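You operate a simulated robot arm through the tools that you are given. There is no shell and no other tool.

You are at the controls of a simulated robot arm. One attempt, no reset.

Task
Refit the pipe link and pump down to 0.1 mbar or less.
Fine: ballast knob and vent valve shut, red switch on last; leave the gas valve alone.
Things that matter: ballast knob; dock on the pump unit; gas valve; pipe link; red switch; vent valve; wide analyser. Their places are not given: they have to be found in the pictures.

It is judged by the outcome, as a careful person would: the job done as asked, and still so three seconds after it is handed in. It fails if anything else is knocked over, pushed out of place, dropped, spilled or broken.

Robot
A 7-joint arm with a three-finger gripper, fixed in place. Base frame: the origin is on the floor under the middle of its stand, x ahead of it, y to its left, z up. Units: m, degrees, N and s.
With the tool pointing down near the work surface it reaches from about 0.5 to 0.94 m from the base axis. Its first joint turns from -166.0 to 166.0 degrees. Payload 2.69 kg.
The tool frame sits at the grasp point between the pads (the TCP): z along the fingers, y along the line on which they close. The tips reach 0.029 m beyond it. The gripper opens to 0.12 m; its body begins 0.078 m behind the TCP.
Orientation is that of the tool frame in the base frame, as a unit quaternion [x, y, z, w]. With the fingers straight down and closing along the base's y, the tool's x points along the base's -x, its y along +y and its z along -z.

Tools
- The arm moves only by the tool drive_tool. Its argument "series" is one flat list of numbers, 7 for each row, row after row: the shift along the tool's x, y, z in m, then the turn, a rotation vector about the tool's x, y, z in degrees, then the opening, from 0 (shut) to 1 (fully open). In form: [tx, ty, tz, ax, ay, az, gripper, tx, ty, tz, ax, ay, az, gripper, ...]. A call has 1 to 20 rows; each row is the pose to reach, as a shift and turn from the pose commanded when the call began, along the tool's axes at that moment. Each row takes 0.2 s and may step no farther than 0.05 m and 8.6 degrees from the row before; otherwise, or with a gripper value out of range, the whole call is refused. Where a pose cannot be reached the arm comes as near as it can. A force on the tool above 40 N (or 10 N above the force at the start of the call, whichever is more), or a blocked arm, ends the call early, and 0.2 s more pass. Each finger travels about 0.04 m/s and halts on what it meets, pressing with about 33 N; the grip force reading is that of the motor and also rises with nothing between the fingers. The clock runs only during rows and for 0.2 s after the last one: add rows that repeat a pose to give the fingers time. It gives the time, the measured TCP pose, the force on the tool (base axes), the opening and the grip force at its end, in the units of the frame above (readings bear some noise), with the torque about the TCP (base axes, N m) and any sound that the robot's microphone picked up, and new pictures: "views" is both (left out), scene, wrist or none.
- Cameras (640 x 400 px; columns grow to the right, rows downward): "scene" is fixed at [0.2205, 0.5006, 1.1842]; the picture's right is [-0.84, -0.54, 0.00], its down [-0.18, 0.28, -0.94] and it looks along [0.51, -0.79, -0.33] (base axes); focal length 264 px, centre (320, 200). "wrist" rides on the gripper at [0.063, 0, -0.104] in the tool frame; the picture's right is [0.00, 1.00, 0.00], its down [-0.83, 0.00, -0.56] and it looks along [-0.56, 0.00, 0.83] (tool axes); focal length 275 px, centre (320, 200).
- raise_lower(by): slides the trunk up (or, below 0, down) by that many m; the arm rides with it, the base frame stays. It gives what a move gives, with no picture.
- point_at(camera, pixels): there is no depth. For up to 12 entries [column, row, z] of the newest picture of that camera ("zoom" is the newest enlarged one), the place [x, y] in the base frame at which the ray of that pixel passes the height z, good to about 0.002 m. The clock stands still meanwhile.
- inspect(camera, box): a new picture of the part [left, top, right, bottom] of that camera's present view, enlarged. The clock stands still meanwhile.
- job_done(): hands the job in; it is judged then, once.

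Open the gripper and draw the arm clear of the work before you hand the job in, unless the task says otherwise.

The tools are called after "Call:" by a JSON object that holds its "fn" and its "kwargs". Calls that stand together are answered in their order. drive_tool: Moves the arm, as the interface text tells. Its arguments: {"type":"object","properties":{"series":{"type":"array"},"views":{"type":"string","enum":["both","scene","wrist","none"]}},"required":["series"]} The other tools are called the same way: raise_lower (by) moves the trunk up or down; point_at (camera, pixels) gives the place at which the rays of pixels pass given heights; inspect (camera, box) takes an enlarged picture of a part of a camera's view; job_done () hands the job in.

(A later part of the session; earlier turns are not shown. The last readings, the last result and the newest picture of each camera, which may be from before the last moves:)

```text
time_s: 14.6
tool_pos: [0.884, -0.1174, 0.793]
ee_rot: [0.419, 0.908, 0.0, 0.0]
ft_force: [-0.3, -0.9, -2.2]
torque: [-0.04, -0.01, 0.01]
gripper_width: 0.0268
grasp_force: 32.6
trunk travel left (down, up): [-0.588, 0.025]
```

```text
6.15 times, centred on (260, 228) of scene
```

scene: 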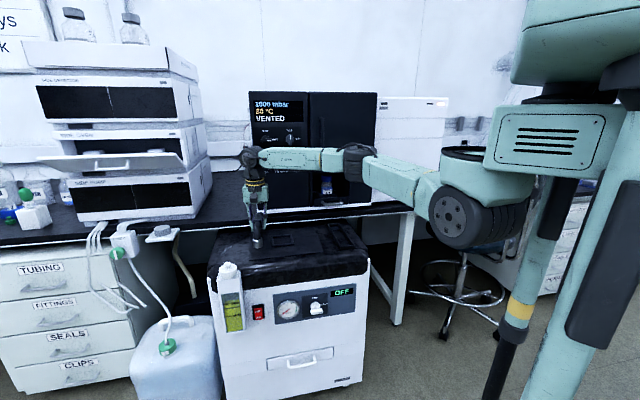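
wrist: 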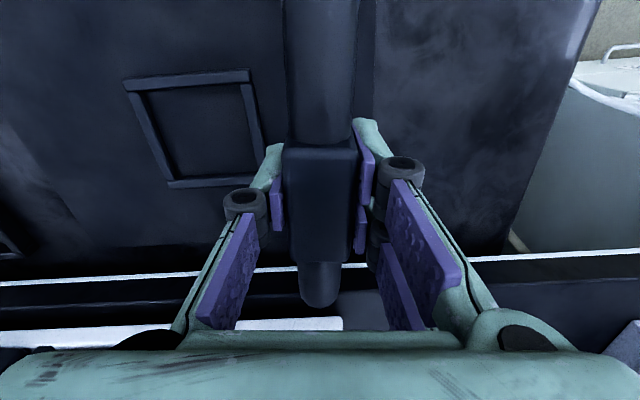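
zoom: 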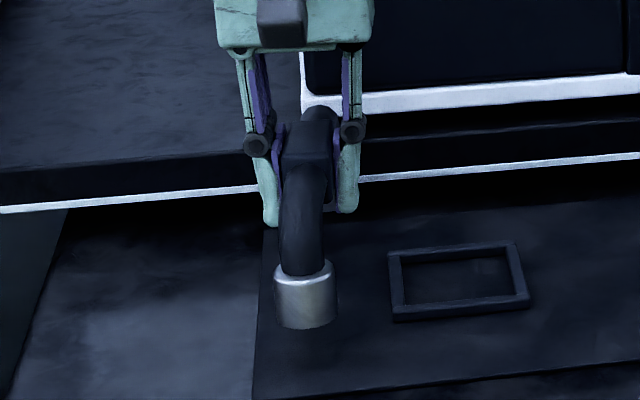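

The steel feet came up with the bow, so the link is free (≈2 N) and the tray with two discs is its dock. I lift further, turn back 4.5° to the pump axis, and move to a spot beside the dock where the wrist camera can see the whole tray past the held link.

Call:
{"fn": "drive_tool", "kwargs": {"series": [0, 0, -0.03, 0, 0, 0, 0, 0.01, -0.03, -0.05, 0, 0, -0.9, 0, 0.025, -0.065, -0.057, 0, 0, -1.8, 0, 0.04, -0.1, -0.057, 0, 0, -2.7, 0, 0.055, -0.135, -0.057, 0, 0, -3.6, 0, 0.0692, -0.1652, -0.057, 0, 0, -4.5, 0, 0.0692, -0.1652, -0.057, 0, 0, -4.5, 0, 0.0692, -0.1652, -0.057, 0, 0, -4.5, 0], "views": "both"}}

Call:
{"fn": "inspect", "kwargs": {"camera": "wrist", "box": [60, 40, 340, 300]}}

```text
time_s: 16.4
tool_pos: [0.7172, -0.1696, 0.8468]
ee_rot: [0.383, 0.924, 0.0, 0.0]
ft_force: [-0.1, -0.7, -2.4]
torque: [-0.01, 0.03, 0.0]
gripper_width: 0.0269
grasp_force: 32.7
trunk travel left (down, up): [-0.588, 0.025]
```

scene: 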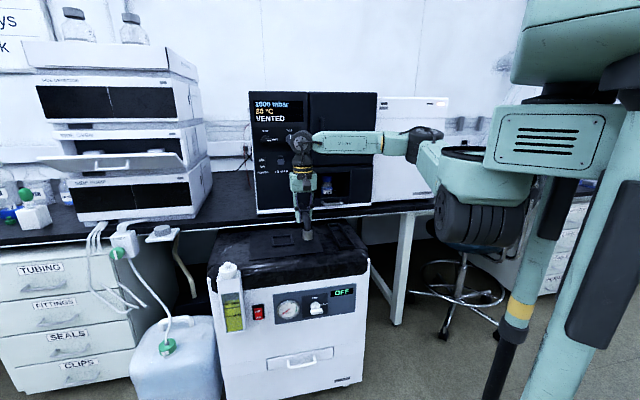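
wrist: 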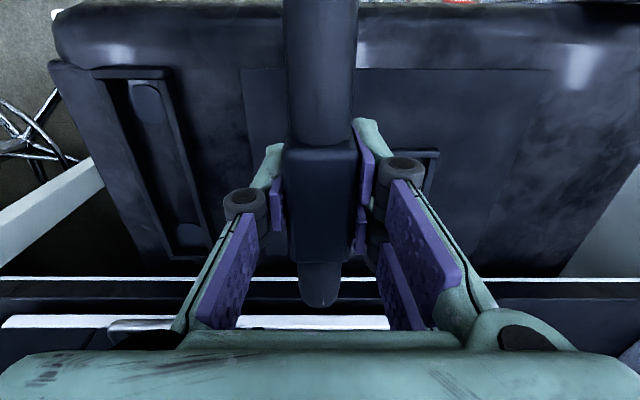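

```text
1.54 times, centred on (200, 170) of wrist
```

zoom: 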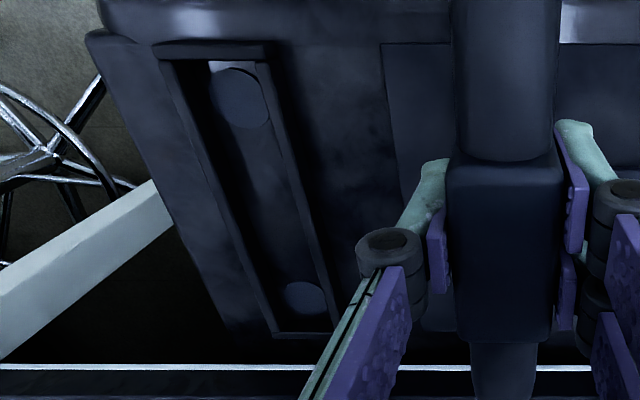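

The whole tray is visible at wrist (90-215, 65-260). I enlarge it for exact pixel positions.

Call:
{"fn": "inspect", "kwargs": {"camera": "wrist", "box": [80, 55, 230, 150]}}

Call:
{"fn": "inspect", "kwargs": {"camera": "wrist", "box": [130, 180, 250, 270]}}

```text
4.21 times, centred on (155, 102) of wrist
```

zoom: 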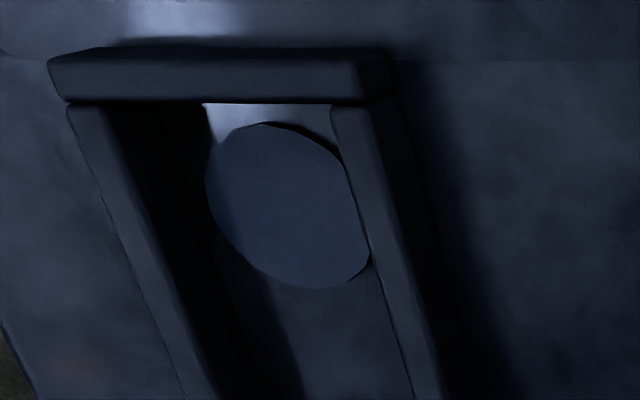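

```text
4.44 times, centred on (190, 225) of wrist
```

zoom: 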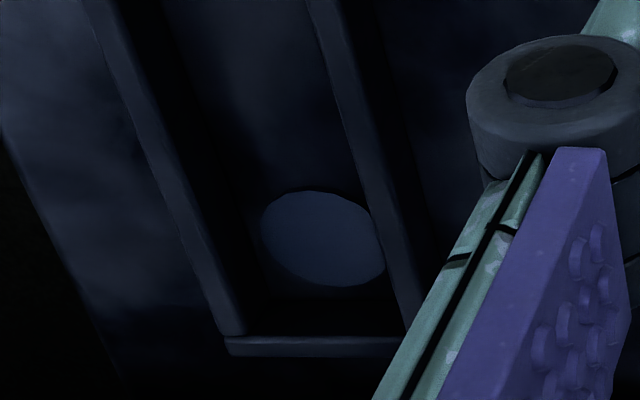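

I convert the tray's inner top corners and disc centres to positions at a few heights.

Call:
{"fn": "point_at", "kwargs": {"camera": "wrist", "pixels": [[157.9, 79.4, 0.712], [103.9, 79.2, 0.712], [208.8, 256.1, 0.712], [173.4, 255.7, 0.712], [147.2, 103.4, 0.704], [190.7, 233.6, 0.704], [157.9, 79.4, 0.72], [103.9, 79.2, 0.72], [208.8, 256.1, 0.72], [173.4, 255.7, 0.72]]}}

Call:
{"fn": "inspect", "kwargs": {"camera": "scene", "box": [310, 212, 370, 257]}}

Call:
{"fn": "inspect", "kwargs": {"camera": "scene", "box": [280, 190, 340, 250]}}

```text
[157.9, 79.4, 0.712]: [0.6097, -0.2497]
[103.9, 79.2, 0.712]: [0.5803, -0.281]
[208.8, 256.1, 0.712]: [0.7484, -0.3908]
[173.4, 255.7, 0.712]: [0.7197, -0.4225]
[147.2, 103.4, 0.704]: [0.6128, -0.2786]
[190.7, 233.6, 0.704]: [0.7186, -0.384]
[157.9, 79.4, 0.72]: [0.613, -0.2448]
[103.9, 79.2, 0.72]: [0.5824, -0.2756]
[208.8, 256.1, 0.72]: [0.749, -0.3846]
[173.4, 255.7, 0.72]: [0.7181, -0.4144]
```

```text
8.89 times, centred on (340, 234) of scene
```

zoom: 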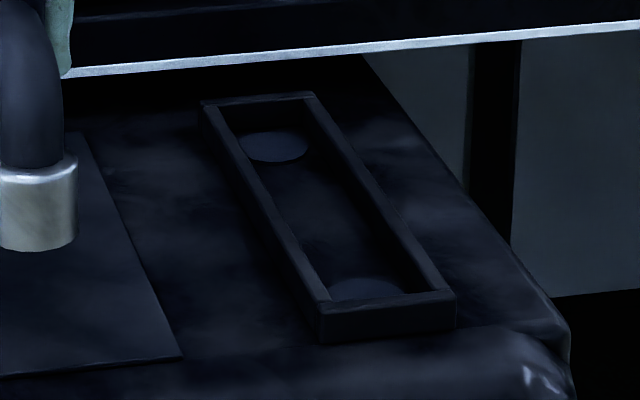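

```text
6.67 times, centred on (310, 220) of scene
```

zoom: 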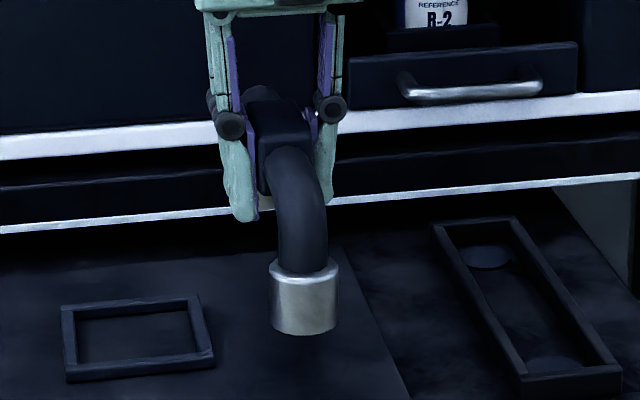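

The scene zoom shows the tray cleanly; I cross-check its inner corners from there to pin the wall height and centre.

Call:
{"fn": "point_at", "kwargs": {"camera": "scene", "pixels": [[328.97, 223.76, 0.712], [338.65, 222.6, 0.712], [341.1, 245.2, 0.712], [352.6, 244.2, 0.712], [328.97, 223.76, 0.72], [338.65, 222.6, 0.72], [341.1, 245.2, 0.72], [352.6, 244.2, 0.72], [334.8, 228.0, 0.7], [334.8, 228.0, 0.705]]}}

```text
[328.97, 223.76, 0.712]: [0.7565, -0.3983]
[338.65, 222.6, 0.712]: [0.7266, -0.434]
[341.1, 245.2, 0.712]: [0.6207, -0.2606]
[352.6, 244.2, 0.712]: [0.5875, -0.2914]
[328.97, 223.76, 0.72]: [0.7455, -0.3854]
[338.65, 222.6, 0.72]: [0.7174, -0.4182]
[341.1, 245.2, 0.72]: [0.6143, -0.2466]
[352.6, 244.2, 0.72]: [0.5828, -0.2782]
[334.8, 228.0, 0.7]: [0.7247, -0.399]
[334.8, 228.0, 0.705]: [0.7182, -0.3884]
```

Both cameras agree: tray wall tops at z≈0.72, centre ≈(0.6655,-0.3315), direction ≈-45.5°, inner width ≈43 mm. Now I measure where the held link's front foot sits relative to the tool, from the scene zoom (foot bottom centre ≈(307.6,238.3)).

Call:
{"fn": "point_at", "kwargs": {"camera": "scene", "pixels": [[307.6, 238.3, 0.785], [307.6, 238.3, 0.78], [307.6, 230.2, 0.82], [307.6, 230.2, 0.815], [302.5, 238.5, 0.785], [312.8, 238.0, 0.785]]}}

Call:
{"fn": "inspect", "kwargs": {"camera": "wrist", "box": [260, 110, 390, 320]}}

```text
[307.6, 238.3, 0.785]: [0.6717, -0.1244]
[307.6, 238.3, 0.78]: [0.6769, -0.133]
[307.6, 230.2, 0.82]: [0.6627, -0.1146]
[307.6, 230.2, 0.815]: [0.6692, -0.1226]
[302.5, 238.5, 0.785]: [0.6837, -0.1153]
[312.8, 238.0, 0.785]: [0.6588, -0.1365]
```

```text
1.90 times, centred on (325, 215) of wrist
```

zoom: 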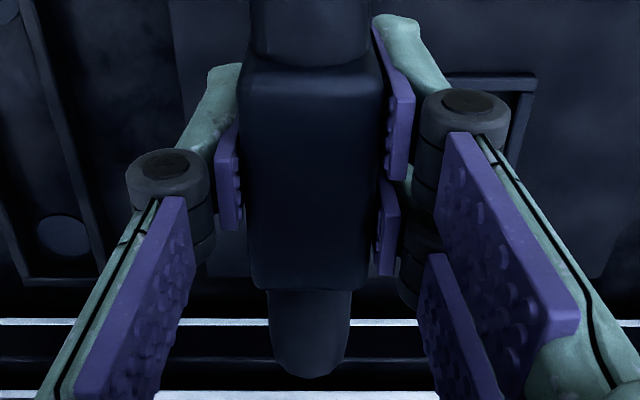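

The front foot sits on the tool's axis line laterally (v offset ≈0). Before moving over the dock I check the analyser drawer handle behind it, near wrist (150,322), for clearance.

Call:
{"fn": "inspect", "kwargs": {"camera": "wrist", "box": [60, 260, 240, 370]}}

Call:
{"fn": "inspect", "kwargs": {"camera": "scene", "box": [305, 185, 365, 225]}}

```text
3.56 times, centred on (150, 315) of wrist
```

zoom: 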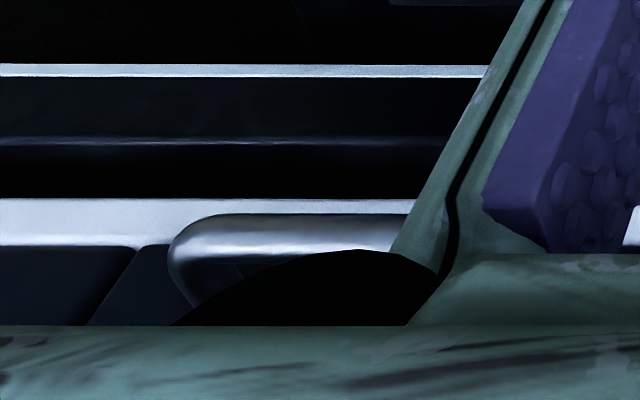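

```text
10.00 times, centred on (335, 205) of scene
```

zoom: 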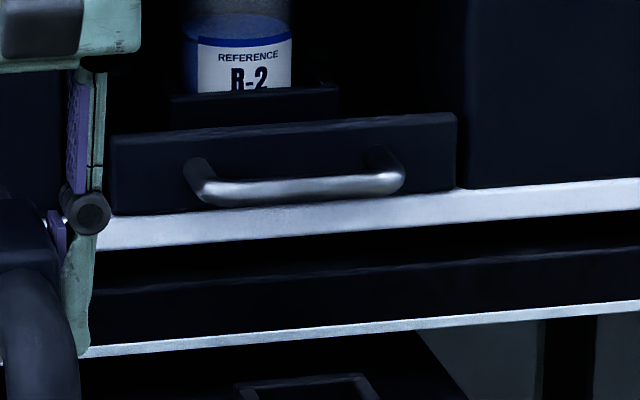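

Handle bar ≈ u 0.803, z 0.804 — close to the link's rear if I came straight down. So I move sideways first (outward of the dock), descend to feet ≈0.735, and only then slide inward beneath the handle's level.

Call:
{"fn": "drive_tool", "kwargs": {"series": [0, -0.04, 0, 0, 0, 0, 0, 0, -0.08, 0, 0, 0, 0, 0, 0, -0.12, 0, 0, 0, 0, 0, 0, -0.151, 0, 0, 0, 0, 0, 0, -0.151, 0.025, 0, 0, 0, 0, 0, -0.151, 0.05, 0, 0, 0, 0, 0, -0.151, 0.05, 0, 0, 0, 0, 0, -0.151, 0.05, 0, 0, 0, 0], "views": "both"}}

Call:
{"fn": "inspect", "kwargs": {"camera": "scene", "box": [300, 190, 380, 265]}}

Call:
{"fn": "inspect", "kwargs": {"camera": "wrist", "box": [200, 60, 440, 320]}}

```text
time_s: 18.2
tool_pos: [0.6074, -0.2795, 0.7976]
ee_rot: [0.383, 0.924, 0.0, 0.0]
ft_force: [-0.1, 0.5, -1.3]
torque: [0.02, -0.02, -0.01]
gripper_width: 0.0268
grasp_force: 32.8
trunk travel left (down, up): [-0.588, 0.025]
```

scene: 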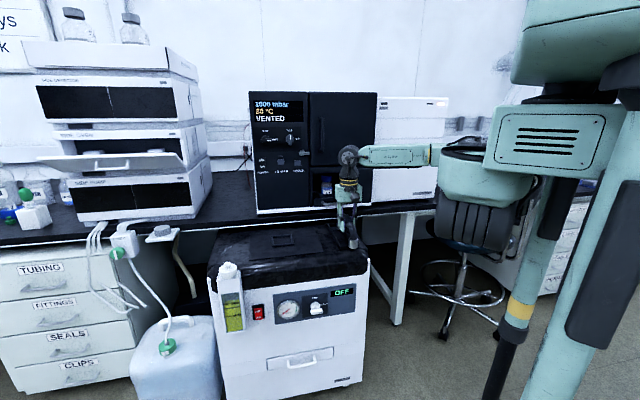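
wrist: 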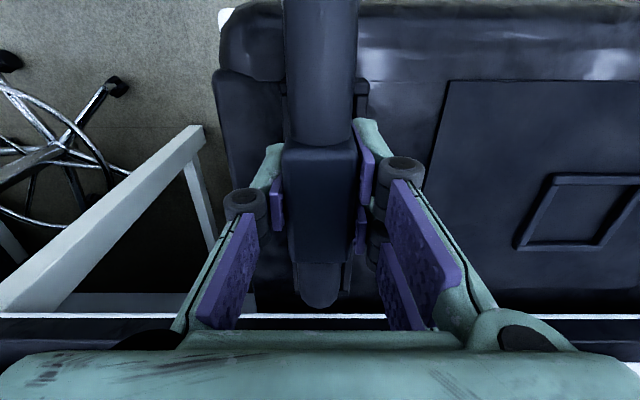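

```text
5.33 times, centred on (340, 228) of scene
```

zoom: 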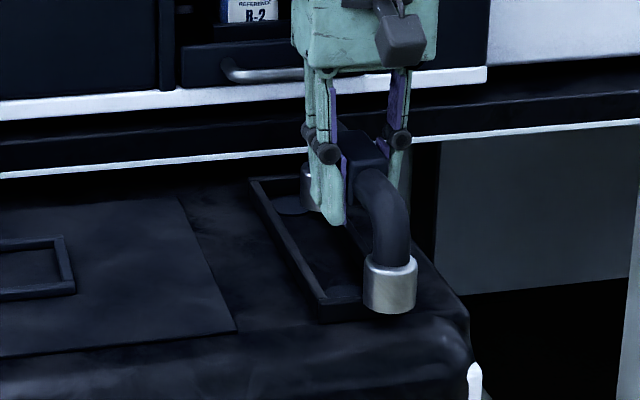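

```text
1.54 times, centred on (320, 190) of wrist
```

zoom: 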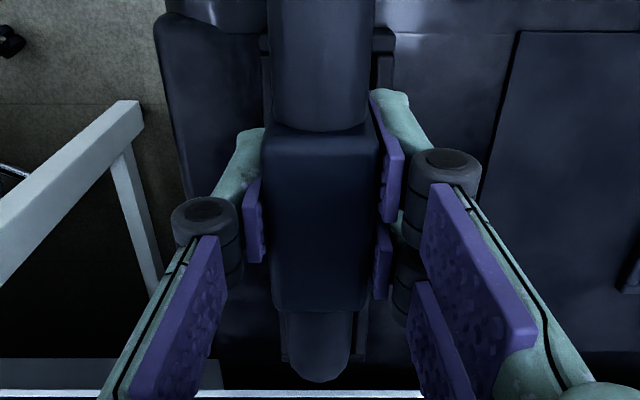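

The tray's centre line lies ≈+3 mm in tool y of my axis (tray centre cols ≈325 front, ≈323 rear). I slide inward 77 mm with +3 mm in y, keeping height.

Call:
{"fn": "drive_tool", "kwargs": {"series": [-0.02, 0.002, 0, 0, 0, 0, 0, -0.04, 0.003, 0, 0, 0, 0, 0, -0.06, 0.003, 0, 0, 0, 0, 0, -0.077, 0.003, 0, 0, 0, 0, 0, -0.077, 0.003, 0, 0, 0, 0, 0, -0.077, 0.003, 0, 0, 0, 0, 0], "views": "both"}}

Call:
{"fn": "inspect", "kwargs": {"camera": "scene", "box": [305, 195, 375, 260]}}

Call:
{"fn": "inspect", "kwargs": {"camera": "wrist", "box": [240, 0, 400, 150]}}

Call:
{"fn": "inspect", "kwargs": {"camera": "wrist", "box": [250, 180, 390, 330]}}

```text
time_s: 19.6
tool_pos: [0.6637, -0.3292, 0.7988]
ee_rot: [0.382, 0.924, 0.0, 0.0]
ft_force: [0.4, 0.4, -1.5]
torque: [0.01, 0.0, -0.01]
gripper_width: 0.0271
grasp_force: 33.2
trunk travel left (down, up): [-0.588, 0.025]
```

scene: 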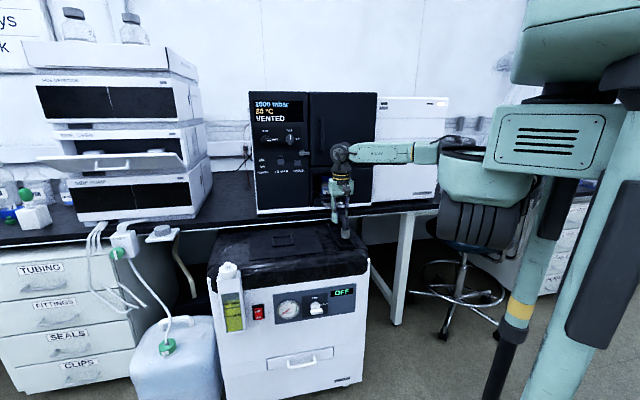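
wrist: 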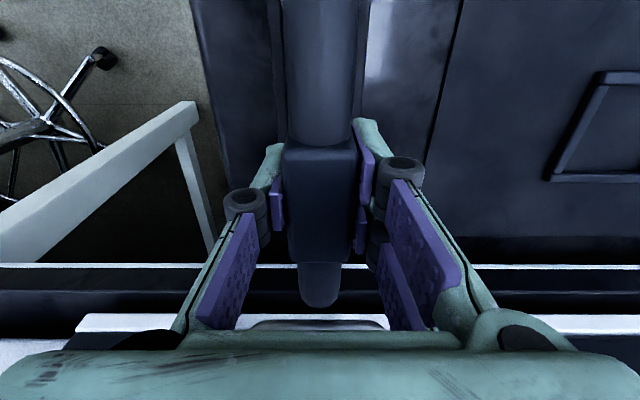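

```text
6.15 times, centred on (340, 228) of scene
```

zoom: 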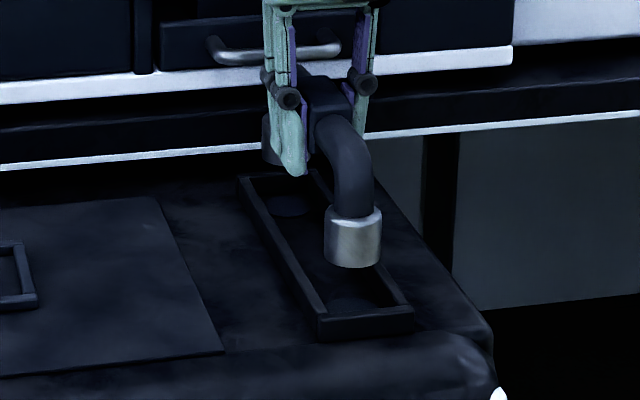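

```text
2.67 times, centred on (320, 75) of wrist
```

zoom: 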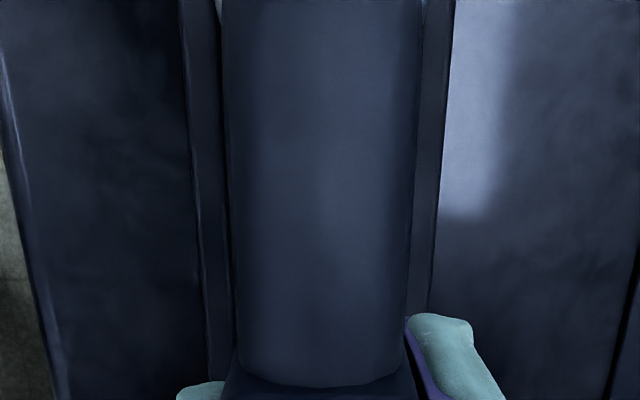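

```text
2.67 times, centred on (320, 255) of wrist
```

zoom: 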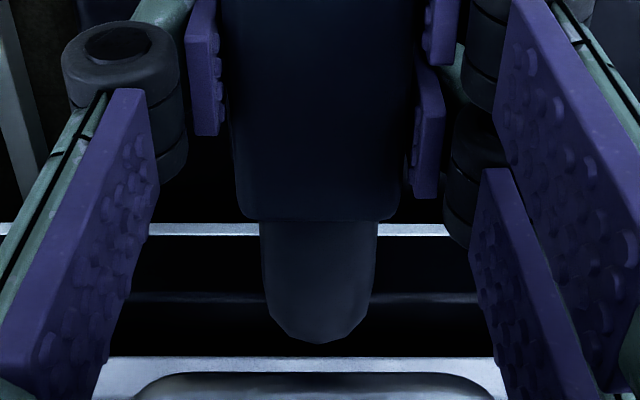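

Lateral and yaw alignment look right (tray centre col ≈319, pipe centre ≈321). I check the front foot's position along the tray from the scene zoom.

Call:
{"fn": "point_at", "kwargs": {"camera": "scene", "pixels": [[345.4, 237.3, 0.737], [345.4, 237.3, 0.732], [345.4, 230.4, 0.772], [345.4, 239.1, 0.737], [333.5, 221, 0.737]]}}

Call:
{"fn": "inspect", "kwargs": {"camera": "scene", "box": [325, 215, 370, 255]}}

```text
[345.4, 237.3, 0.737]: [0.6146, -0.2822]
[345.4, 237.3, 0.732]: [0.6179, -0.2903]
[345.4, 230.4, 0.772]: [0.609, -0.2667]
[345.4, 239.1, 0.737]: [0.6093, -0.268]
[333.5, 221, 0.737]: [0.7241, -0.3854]
```

```text
10.00 times, centred on (348, 235) of scene
```

zoom: 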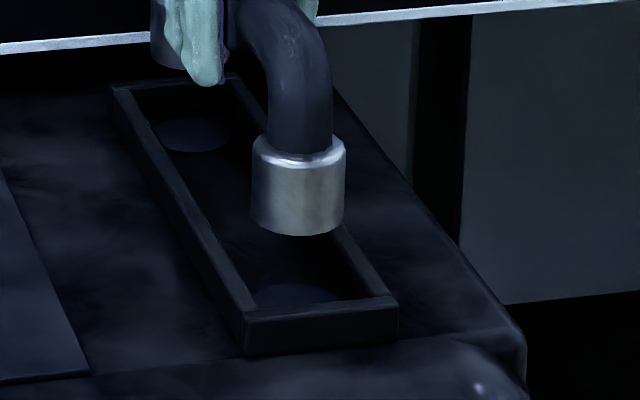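

Front foot reads ≈(0.614,-0.281) against the target (0.613,-0.279): good. I lower 28 mm in small steps and check force.

Call:
{"fn": "drive_tool", "kwargs": {"series": [0, 0, 0.006, 0, 0, 0, 0, 0, 0, 0.012, 0, 0, 0, 0, 0, 0, 0.018, 0, 0, 0, 0, 0, 0, 0.023, 0, 0, 0, 0, 0, 0, 0.028, 0, 0, 0, 0, 0, 0, 0.028, 0, 0, 0, 0], "views": "both"}}

Call:
{"fn": "inspect", "kwargs": {"camera": "scene", "box": [320, 210, 370, 255]}}

Call:
{"fn": "inspect", "kwargs": {"camera": "wrist", "box": [240, 0, 400, 150]}}

```text
time_s: 21.0
tool_pos: [0.6661, -0.3313, 0.7709]
ee_rot: [0.383, 0.924, 0.001, 0.0]
ft_force: [0.1, -0.3, -2.6]
torque: [0.06, 0.05, -0.02]
gripper_width: 0.0271
grasp_force: 33.6
trunk travel left (down, up): [-0.588, 0.025]
```

scene: 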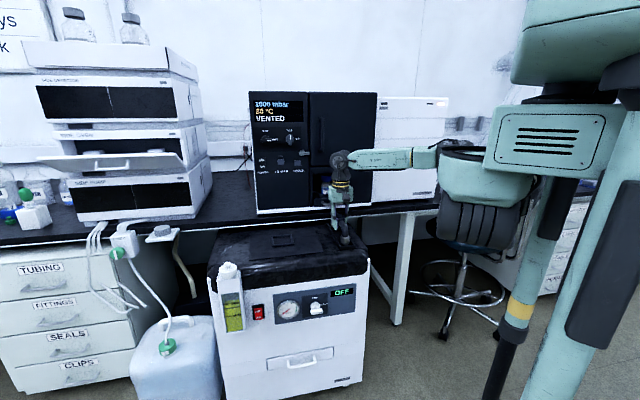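
wrist: 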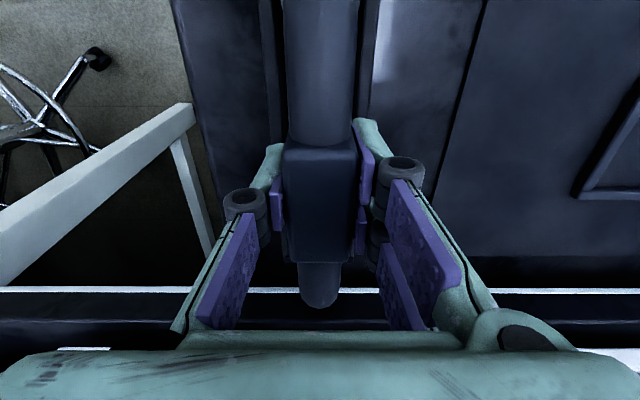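

```text
8.89 times, centred on (345, 232) of scene
```

zoom: 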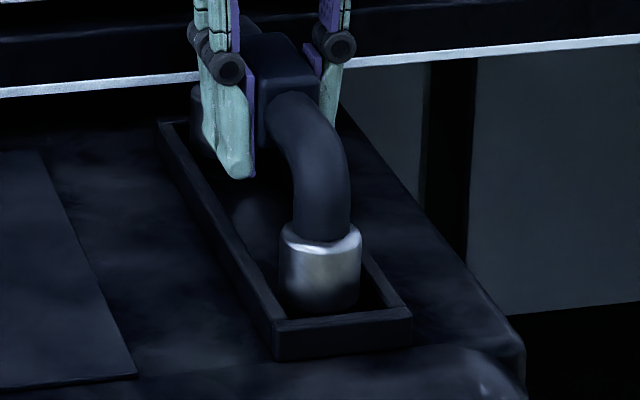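

```text
2.67 times, centred on (320, 75) of wrist
```

zoom: 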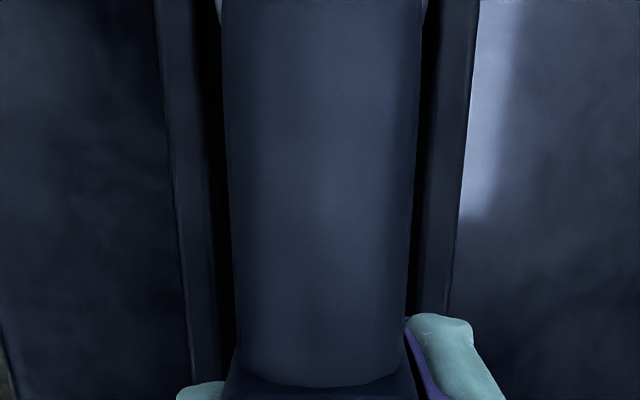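

The feet are inside the tray walls with no contact force yet. I lower on in 2 mm steps to feel the floor.

Call:
{"fn": "drive_tool", "kwargs": {"series": [0, 0, 0.002, 0, 0, 0, 0, 0, 0, 0.004, 0, 0, 0, 0, 0, 0, 0.006, 0, 0, 0, 0, 0, 0, 0.006, 0, 0, 0, 0], "views": "none"}}

```text
time_s: 22.0
tool_pos: [0.6641, -0.332, 0.7641]
ee_rot: [0.382, 0.924, 0.0, -0.001]
ft_force: [-0.2, -0.3, -2.5]
torque: [0.05, -0.02, 0.01]
gripper_width: 0.027
grasp_force: 33.5
trunk travel left (down, up): [-0.588, 0.025]
```

Call:
{"fn": "drive_tool", "kwargs": {"series": [0, 0, 0.0015, 0, 0, 0, 0, 0, 0, 0.003, 0, 0, 0, 0, 0, 0, 0.003, 0, 0, 0, 0], "views": "none"}}

```text
time_s: 22.8
tool_pos: [0.6637, -0.3308, 0.7608]
ee_rot: [0.383, 0.924, 0.0, 0.0]
ft_force: [-0.2, 0.2, -2.8]
torque: [0.01, 0.01, 0.01]
gripper_width: 0.0271
grasp_force: 33.0
trunk travel left (down, up): [-0.588, 0.025]
```

Still hanging free at z=0.761 (force -2.8 N, just the link's weight). I continue down by up to 4 mm.

Call:
{"fn": "drive_tool", "kwargs": {"series": [0, 0, 0.001, 0, 0, 0, 0, 0, 0, 0.002, 0, 0, 0, 0, 0, 0, 0.003, 0, 0, 0, 0, 0, 0, 0.004, 0, 0, 0, 0, 0, 0, 0.004, 0, 0, 0, 0], "views": "both"}}

Call:
{"fn": "inspect", "kwargs": {"camera": "scene", "box": [320, 210, 370, 255]}}

```text
time_s: 24.0
tool_pos: [0.6646, -0.3313, 0.7588]
ee_rot: [0.383, 0.924, 0.0, 0.002]
ft_force: [-2.3, -2.7, 13.9]
torque: [0.55, 0.61, 0.07]
gripper_width: 0.0269
grasp_force: 32.9
trunk travel left (down, up): [-0.588, 0.025]
```

scene: 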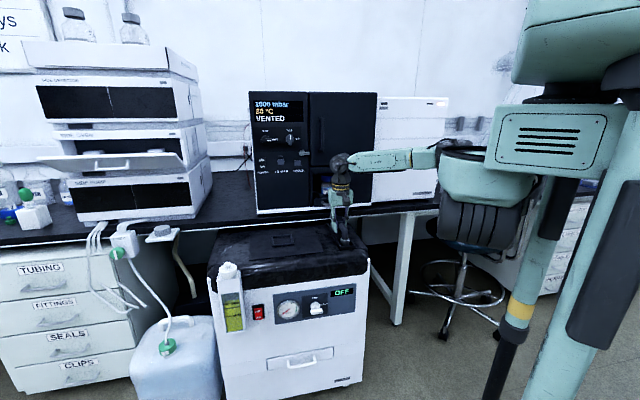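
wrist: 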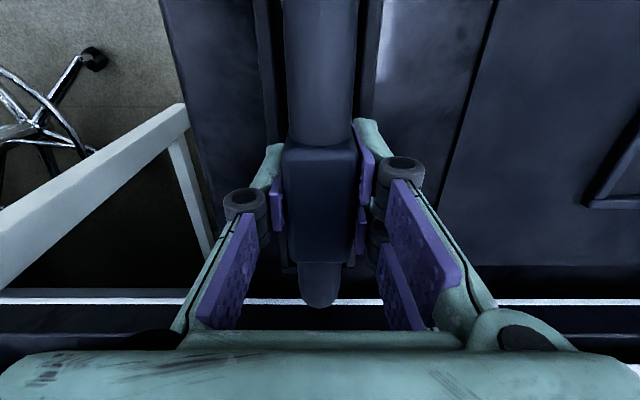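

```text
8.89 times, centred on (345, 232) of scene
```

zoom: 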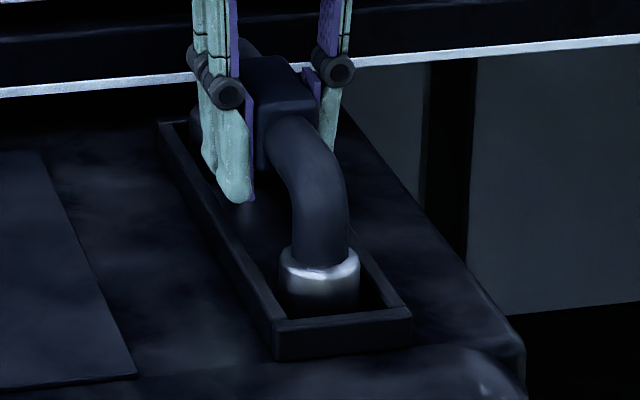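

Floor contact: 14 N up, mostly at the front foot (torque ≈0.8 Nm), both feet inside the tray. I ease up 1.5 mm and open the fingers gradually to release.

Call:
{"fn": "drive_tool", "kwargs": {"series": [0, 0, -0.0015, 0, 0, 0, 0, 0, 0, -0.0015, 0, 0, 0, 0.15, 0, 0, -0.0015, 0, 0, 0, 0.25, 0, 0, -0.0015, 0, 0, 0, 0.35, 0, 0, -0.0015, 0, 0, 0, 0.5, 0, 0, -0.0015, 0, 0, 0, 0.7, 0, 0, -0.0015, 0, 0, 0, 0.85, 0, 0, -0.0015, 0, 0, 0, 1, 0, 0, -0.0015, 0, 0, 0, 1], "views": "both"}}

Call:
{"fn": "inspect", "kwargs": {"camera": "scene", "box": [310, 200, 380, 260]}}

Call:
{"fn": "inspect", "kwargs": {"camera": "scene", "box": [250, 90, 330, 150]}}

```text
time_s: 26.0
tool_pos: [0.6656, -0.3299, 0.7593]
ee_rot: [0.383, 0.924, 0.0, 0.0]
ft_force: [-0.3, 0.5, 0.0]
torque: [0.0, -0.02, -0.02]
gripper_width: 0.119
grasp_force: 0.0
trunk travel left (down, up): [-0.588, 0.025]
```

scene: 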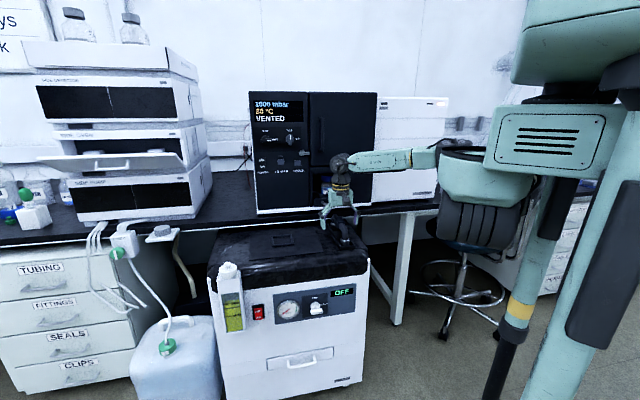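
wrist: 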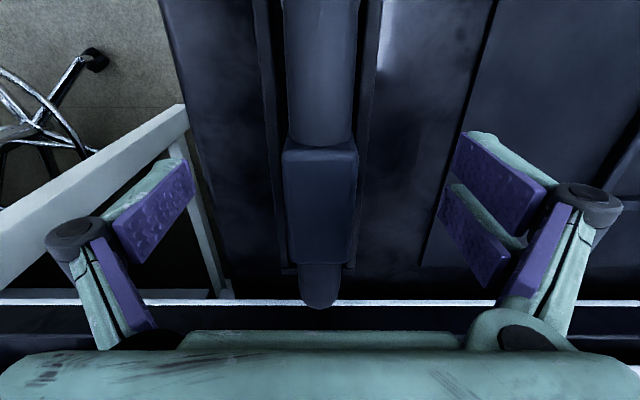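

```text
6.67 times, centred on (345, 230) of scene
```

zoom: 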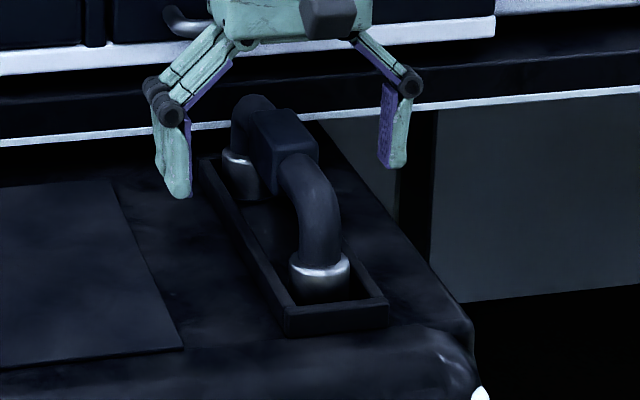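

```text
6.67 times, centred on (290, 120) of scene
```

zoom: 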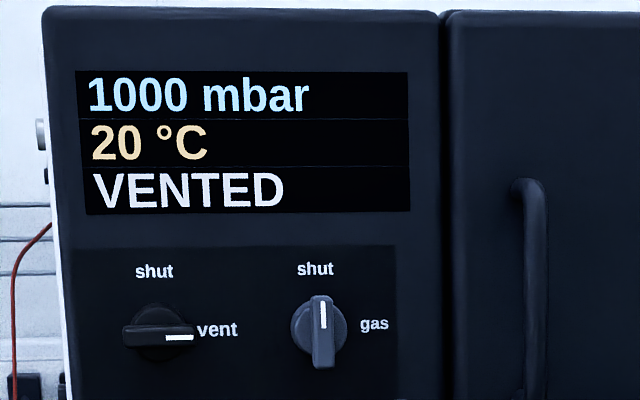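

The link stands in the tray with both feet down and the hand is open. I rise 80 mm straight up, then draw outward from the pump, and check the link.

Call:
{"fn": "drive_tool", "kwargs": {"series": [0, 0, -0.03, 0, 0, 0, 1, 0, 0, -0.06, 0, 0, 0, 1, 0.01, 0, -0.1, 0, 0, 0, 1, 0.05, 0, -0.125, 0, 0, 0, 1, 0.095, 0, -0.14, 0, 0, 0, 1, 0.14, 0, -0.14, 0, 0, 0, 1, 0.14, 0, -0.14, 0, 0, 0, 1], "views": "both"}}

Call:
{"fn": "inspect", "kwargs": {"camera": "scene", "box": [310, 205, 370, 255]}}

Call:
{"fn": "inspect", "kwargs": {"camera": "wrist", "box": [220, 90, 420, 290]}}

```text
time_s: 27.6
tool_pos: [0.569, -0.231, 0.8994]
ee_rot: [0.383, 0.924, 0.0, 0.0]
ft_force: [-0.1, 0.5, -0.2]
torque: [0.01, 0.0, -0.01]
gripper_width: 0.1201
grasp_force: 0.1
trunk travel left (down, up): [-0.588, 0.025]
```

scene: 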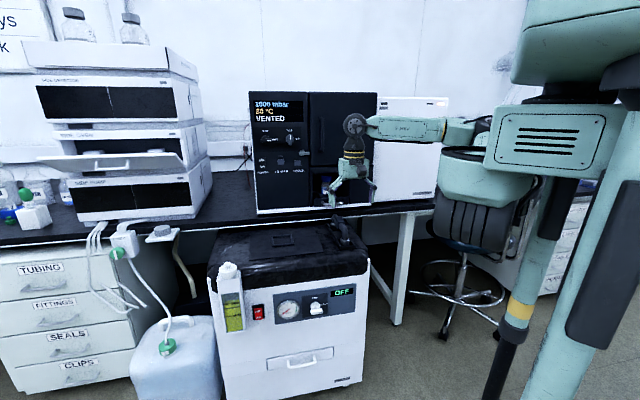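
wrist: 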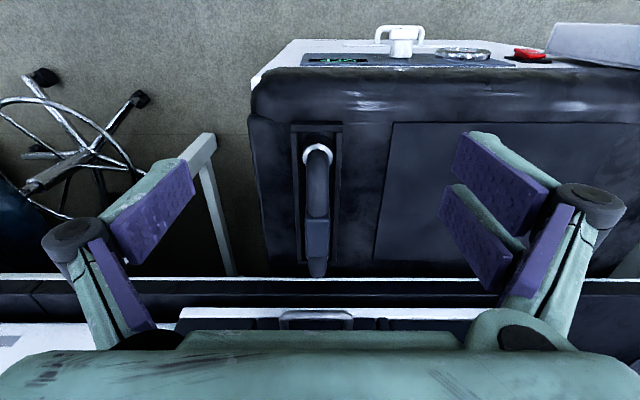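

```text
8.00 times, centred on (340, 230) of scene
```

zoom: 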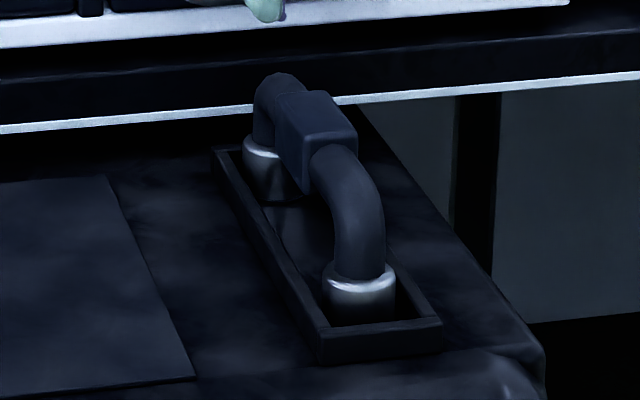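

```text
2.00 times, centred on (320, 190) of wrist
```

zoom: 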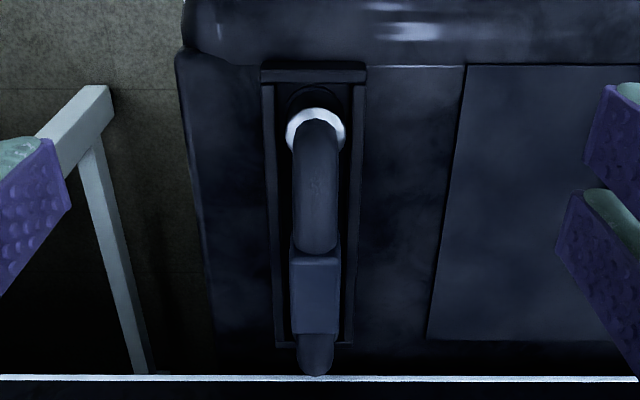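

The link is well seated in the dock. Next the vent valve on the analyser: I estimate it near (0.94,-0.245,1.07), so I bring the hand up in front of it, tilted 56° so the wrist camera looks at it horizontally.

Call:
{"fn": "drive_tool", "kwargs": {"series": [-0.003, 0.032, -0.019, 0, -7, 0, 1, -0.006, 0.064, -0.0375, 0, -14, 0, 1, -0.009, 0.0955, -0.056, 0, -21, 0, 1, -0.012, 0.127, -0.075, 0, -28, 0, 1, -0.015, 0.159, -0.094, 0, -35, 0, 1, -0.018, 0.191, -0.1125, 0, -42, 0, 1, -0.021, 0.223, -0.131, 0, -49, 0, 1, -0.024, 0.2546, -0.15, 0, -56, 0, 1, -0.024, 0.2546, -0.15, 0, -56, 0, 1], "views": "both"}}

```text
time_s: 29.6
tool_pos: [0.7617, -0.0705, 1.0502]
ee_rot: [0.339, 0.815, -0.18, 0.435]
ft_force: [-0.7, -0.4, 0.6]
torque: [-0.03, 0.04, -0.02]
gripper_width: 0.1199
grasp_force: 0.0
trunk travel left (down, up): [-0.588, 0.025]
```

scene: 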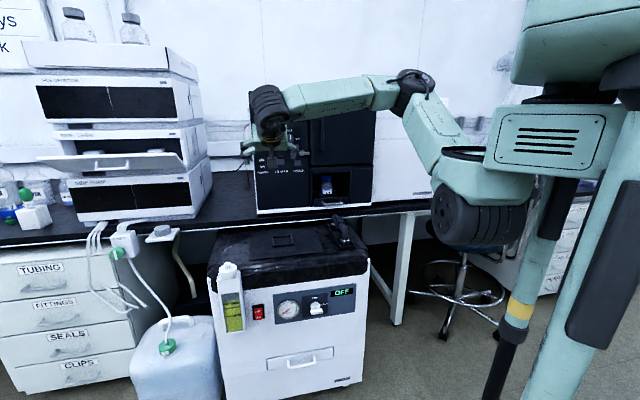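
wrist: 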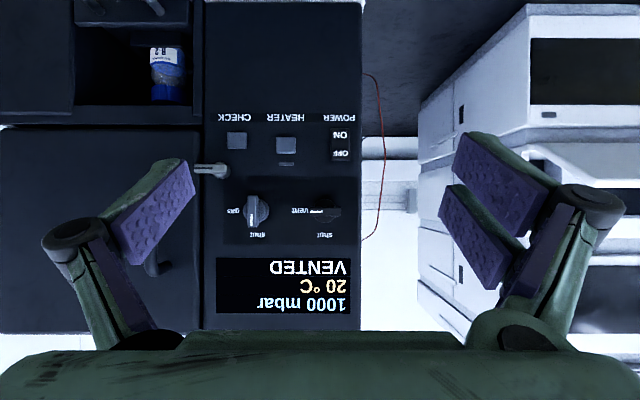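

The analyser is face-on (upside down): vent knob near wrist (325,212), gas knob near (257,212). I enlarge that.

Call:
{"fn": "inspect", "kwargs": {"camera": "wrist", "box": [200, 150, 380, 260]}}

Call:
{"fn": "inspect", "kwargs": {"camera": "wrist", "box": [290, 180, 370, 245]}}

Call:
{"fn": "point_at", "kwargs": {"camera": "wrist", "pixels": [[325, 212, 1.0], [325, 212, 1.02], [325, 212, 1.03], [257, 212, 1.02]]}}

```text
3.56 times, centred on (290, 205) of wrist
```

zoom: 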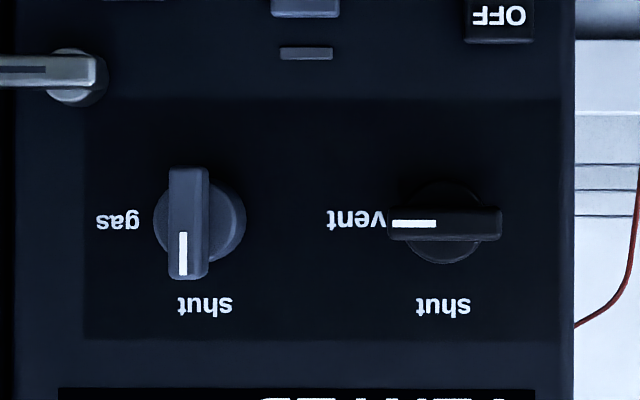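

```text
6.15 times, centred on (330, 212) of wrist
```

zoom: 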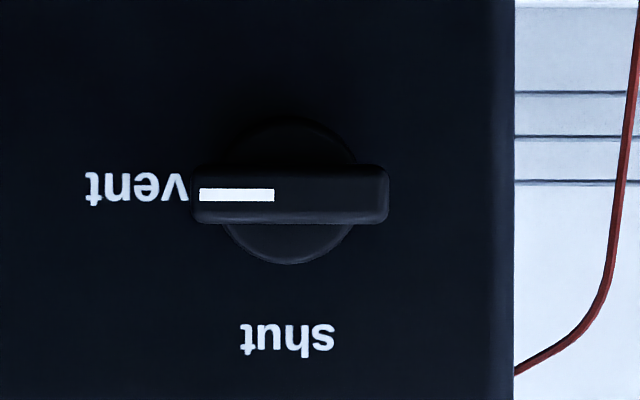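

```text
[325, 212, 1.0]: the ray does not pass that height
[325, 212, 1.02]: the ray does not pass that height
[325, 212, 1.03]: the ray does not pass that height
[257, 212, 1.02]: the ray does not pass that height
```

Vent bar centre ≈ pixel (325,211), i.e. v≈0.495, z≈1.070, bar front u≈0.80–0.81, horizontal pointer at "vent". I finish tilting the hand to horizontal (-34° about tool y), staying put.

Call:
{"fn": "drive_tool", "kwargs": {"series": [0, 0, 0, 0, -7, 0, 1, 0, 0, 0, 0, -14, 0, 1, 0, 0, 0, 0, -21, 0, 1, 0, 0, 0, 0, -28, 0, 1, 0, 0, 0, 0, -34, 0, 1, 0, 0, 0, 0, -34, 0, 1], "views": "both"}}

```text
time_s: 31.0
tool_pos: [0.762, -0.07, 1.0486]
ee_rot: [0.271, 0.653, -0.271, 0.654]
ft_force: [-0.7, 0.3, -0.1]
torque: [0.01, 0.02, -0.02]
gripper_width: 0.1202
grasp_force: 0.2
trunk travel left (down, up): [-0.588, 0.025]
```

scene: 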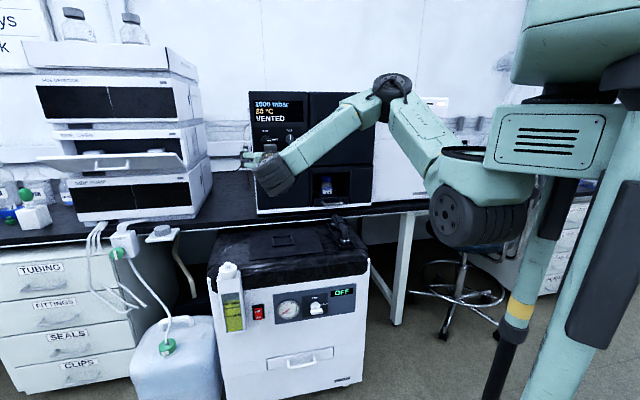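
wrist: 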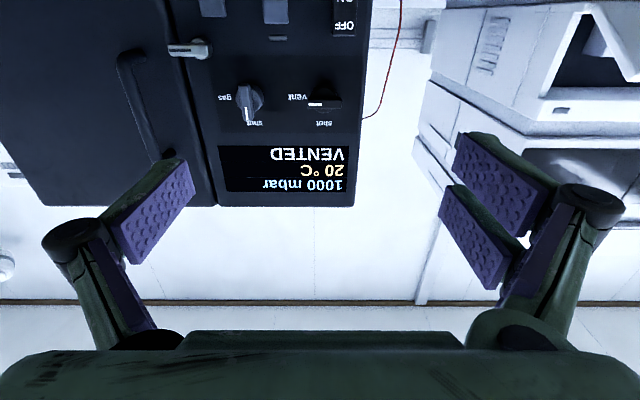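

The hand is horizontal along the inward direction. Now I roll +90° about tool z so the fingers close vertically across the horizontal bar.

Call:
{"fn": "drive_tool", "kwargs": {"series": [0, 0, 0, 0, 0, 8.2, 1, 0, 0, 0, 0, 0, 16.4, 1, 0, 0, 0, 0, 0, 24.6, 1, 0, 0, 0, 0, 0, 32.8, 1, 0, 0, 0, 0, 0, 41, 1, 0, 0, 0, 0, 0, 49.2, 1, 0, 0, 0, 0, 0, 57.4, 1, 0, 0, 0, 0, 0, 65.6, 1, 0, 0, 0, 0, 0, 73.8, 1, 0, 0, 0, 0, 0, 82, 1, 0, 0, 0, 0, 0, 90, 1, 0, 0, 0, 0, 0, 90, 1], "views": "both"}}

```text
time_s: 33.6
tool_pos: [0.7621, -0.0692, 1.0481]
ee_rot: [0.654, 0.269, 0.271, 0.653]
ft_force: [-0.4, 0.2, -0.2]
torque: [0.0, -0.01, 0.0]
gripper_width: 0.1199
grasp_force: 0.1
trunk travel left (down, up): [-0.588, 0.025]
```

scene: 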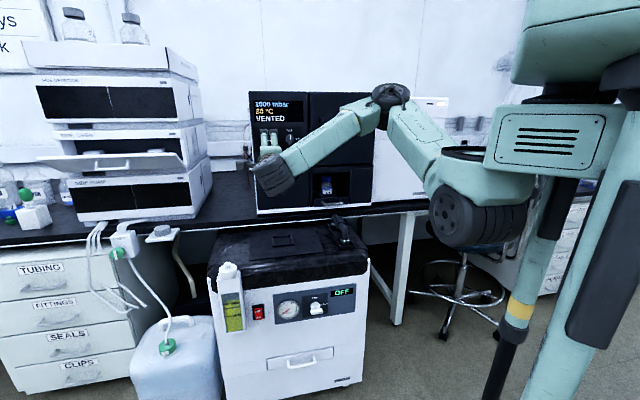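
wrist: 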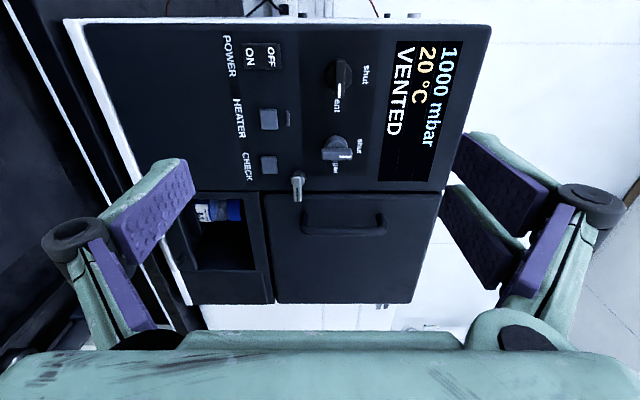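

Roll done; the vent knob is at wrist (342,76). I enlarge to get its exact pixel for triangulation.

Call:
{"fn": "inspect", "kwargs": {"camera": "wrist", "box": [300, 40, 400, 190]}}

Call:
{"fn": "inspect", "kwargs": {"camera": "wrist", "box": [310, 45, 375, 115]}}

```text
2.67 times, centred on (350, 115) of wrist
```

zoom: 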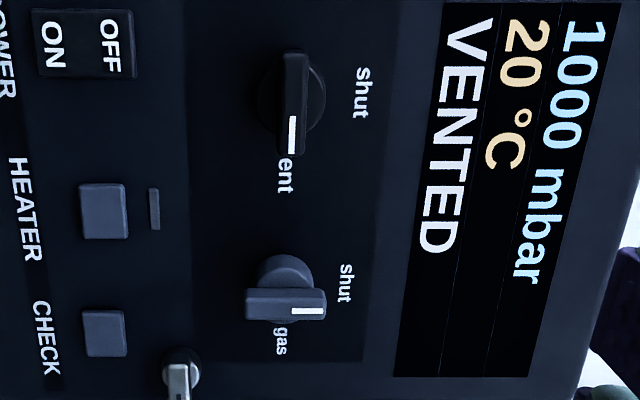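

```text
5.71 times, centred on (342, 80) of wrist
```

zoom: 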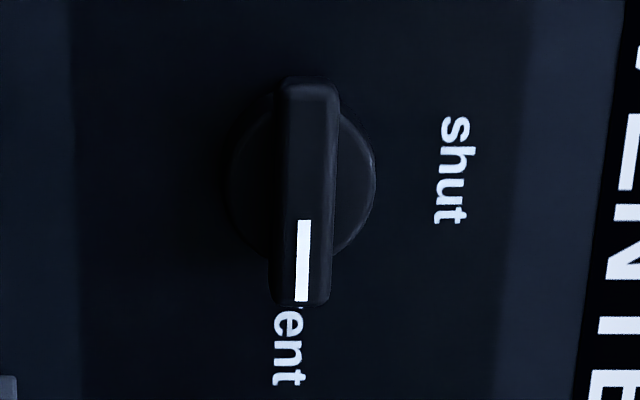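

Triangulating both views: bar front centre at u≈0.809, v≈0.495, z≈1.070; panel at u≈0.832. I advance to 30 mm short of it with the fingers half-closed (0.45), shifting 5 mm in x and 22 mm up.

Call:
{"fn": "drive_tool", "kwargs": {"series": [0.003, 0.012, 0.02, 0, 0, 0, 0.8, 0.005, 0.0216, 0.05, 0, 0, 0, 0.6, 0.005, 0.0216, 0.085, 0, 0, 0, 0.45, 0.005, 0.0216, 0.12, 0, 0, 0, 0.45, 0.005, 0.0216, 0.145, 0, 0, 0, 0.45, 0.005, 0.0216, 0.162, 0, 0, 0, 0.45, 0.005, 0.0216, 0.162, 0, 0, 0, 0.45], "views": "both"}}

Call:
{"fn": "inspect", "kwargs": {"camera": "wrist", "box": [220, 60, 420, 260]}}

Call:
{"fn": "inspect", "kwargs": {"camera": "scene", "box": [245, 105, 325, 175]}}

```text
time_s: 35.2
tool_pos: [0.8796, -0.1816, 1.0689]
ee_rot: [0.653, 0.271, 0.271, 0.653]
ft_force: [0.3, 0.7, 0.5]
torque: [0.02, 0.02, 0.01]
gripper_width: 0.054
grasp_force: 0.0
trunk travel left (down, up): [-0.588, 0.025]
```

scene: 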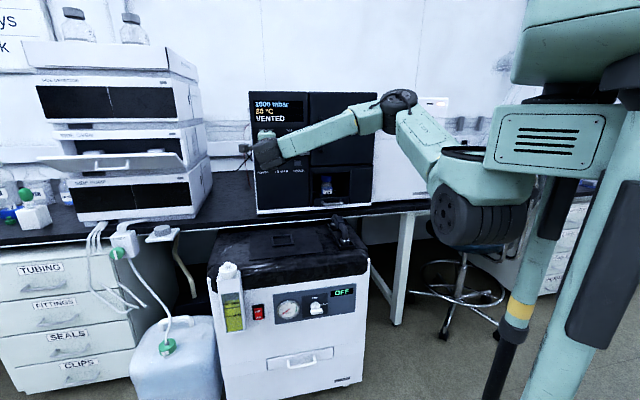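
wrist: 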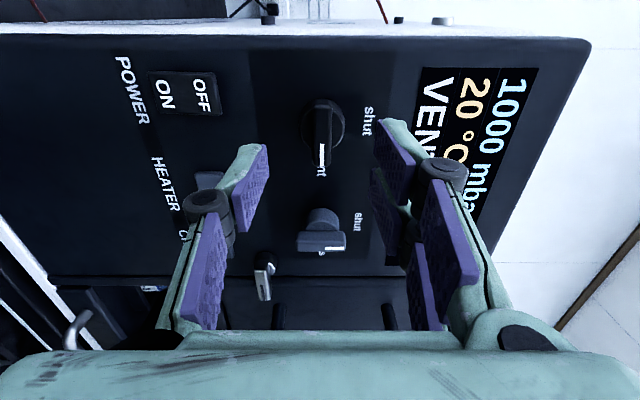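

```text
2.00 times, centred on (320, 160) of wrist
```

zoom: 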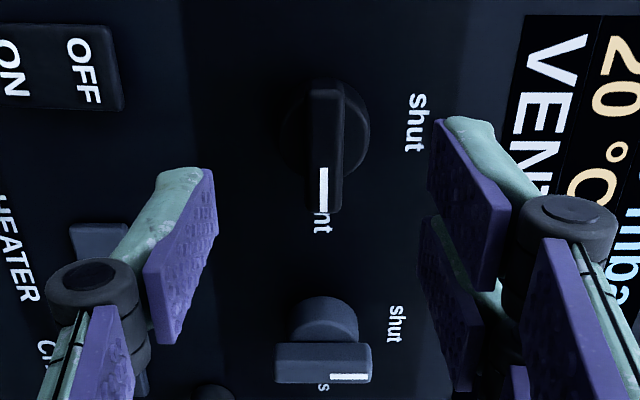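

```text
5.71 times, centred on (285, 140) of scene
```

zoom: 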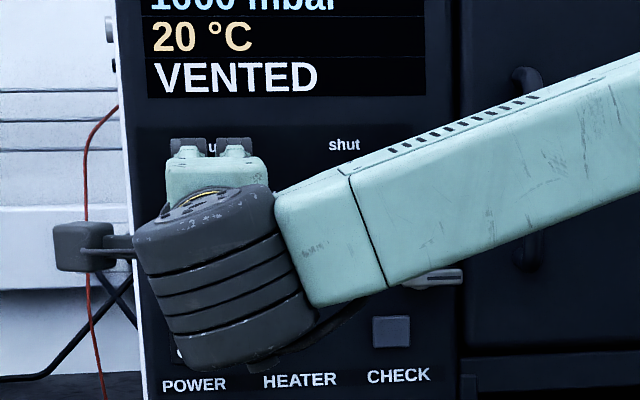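

The bar is centred within ~1.5 mm (col 322, row 133). I nudge +1.5 mm in y and advance 40 mm in small steps watching the force.

Call:
{"fn": "drive_tool", "kwargs": {"series": [0, 0.0015, 0.01, 0, 0, 0, 0.45, 0, 0.0015, 0.02, 0, 0, 0, 0.45, 0, 0.0015, 0.03, 0, 0, 0, 0.45, 0, 0.0015, 0.04, 0, 0, 0, 0.45, 0, 0.0015, 0.04, 0, 0, 0, 0.45], "views": "wrist"}}

Call:
{"fn": "inspect", "kwargs": {"camera": "wrist", "box": [220, 80, 420, 260]}}

```text
time_s: 36.4
tool_pos: [0.9084, -0.2077, 1.0718]
ee_rot: [0.654, 0.27, 0.271, 0.653]
ft_force: [-0.3, 0.4, 0.1]
torque: [-0.03, 0.02, 0.0]
gripper_width: 0.0537
grasp_force: 0.1
trunk travel left (down, up): [-0.588, 0.025]
```

wrist: 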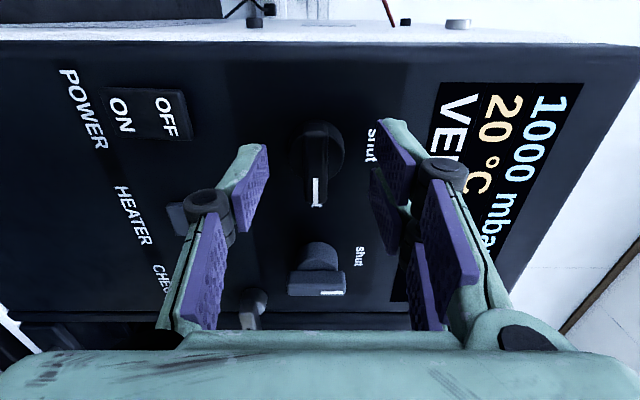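

```text
2.22 times, centred on (320, 170) of wrist
```

zoom: 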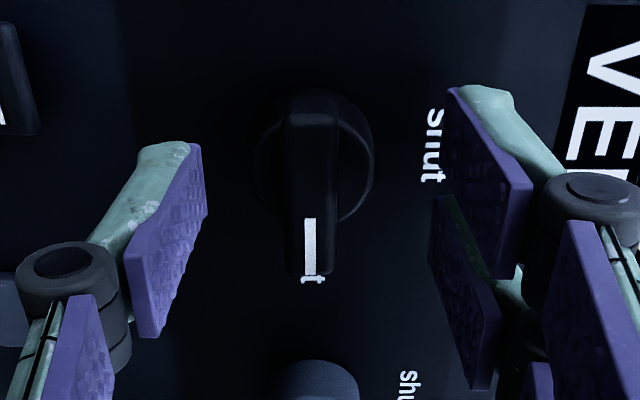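

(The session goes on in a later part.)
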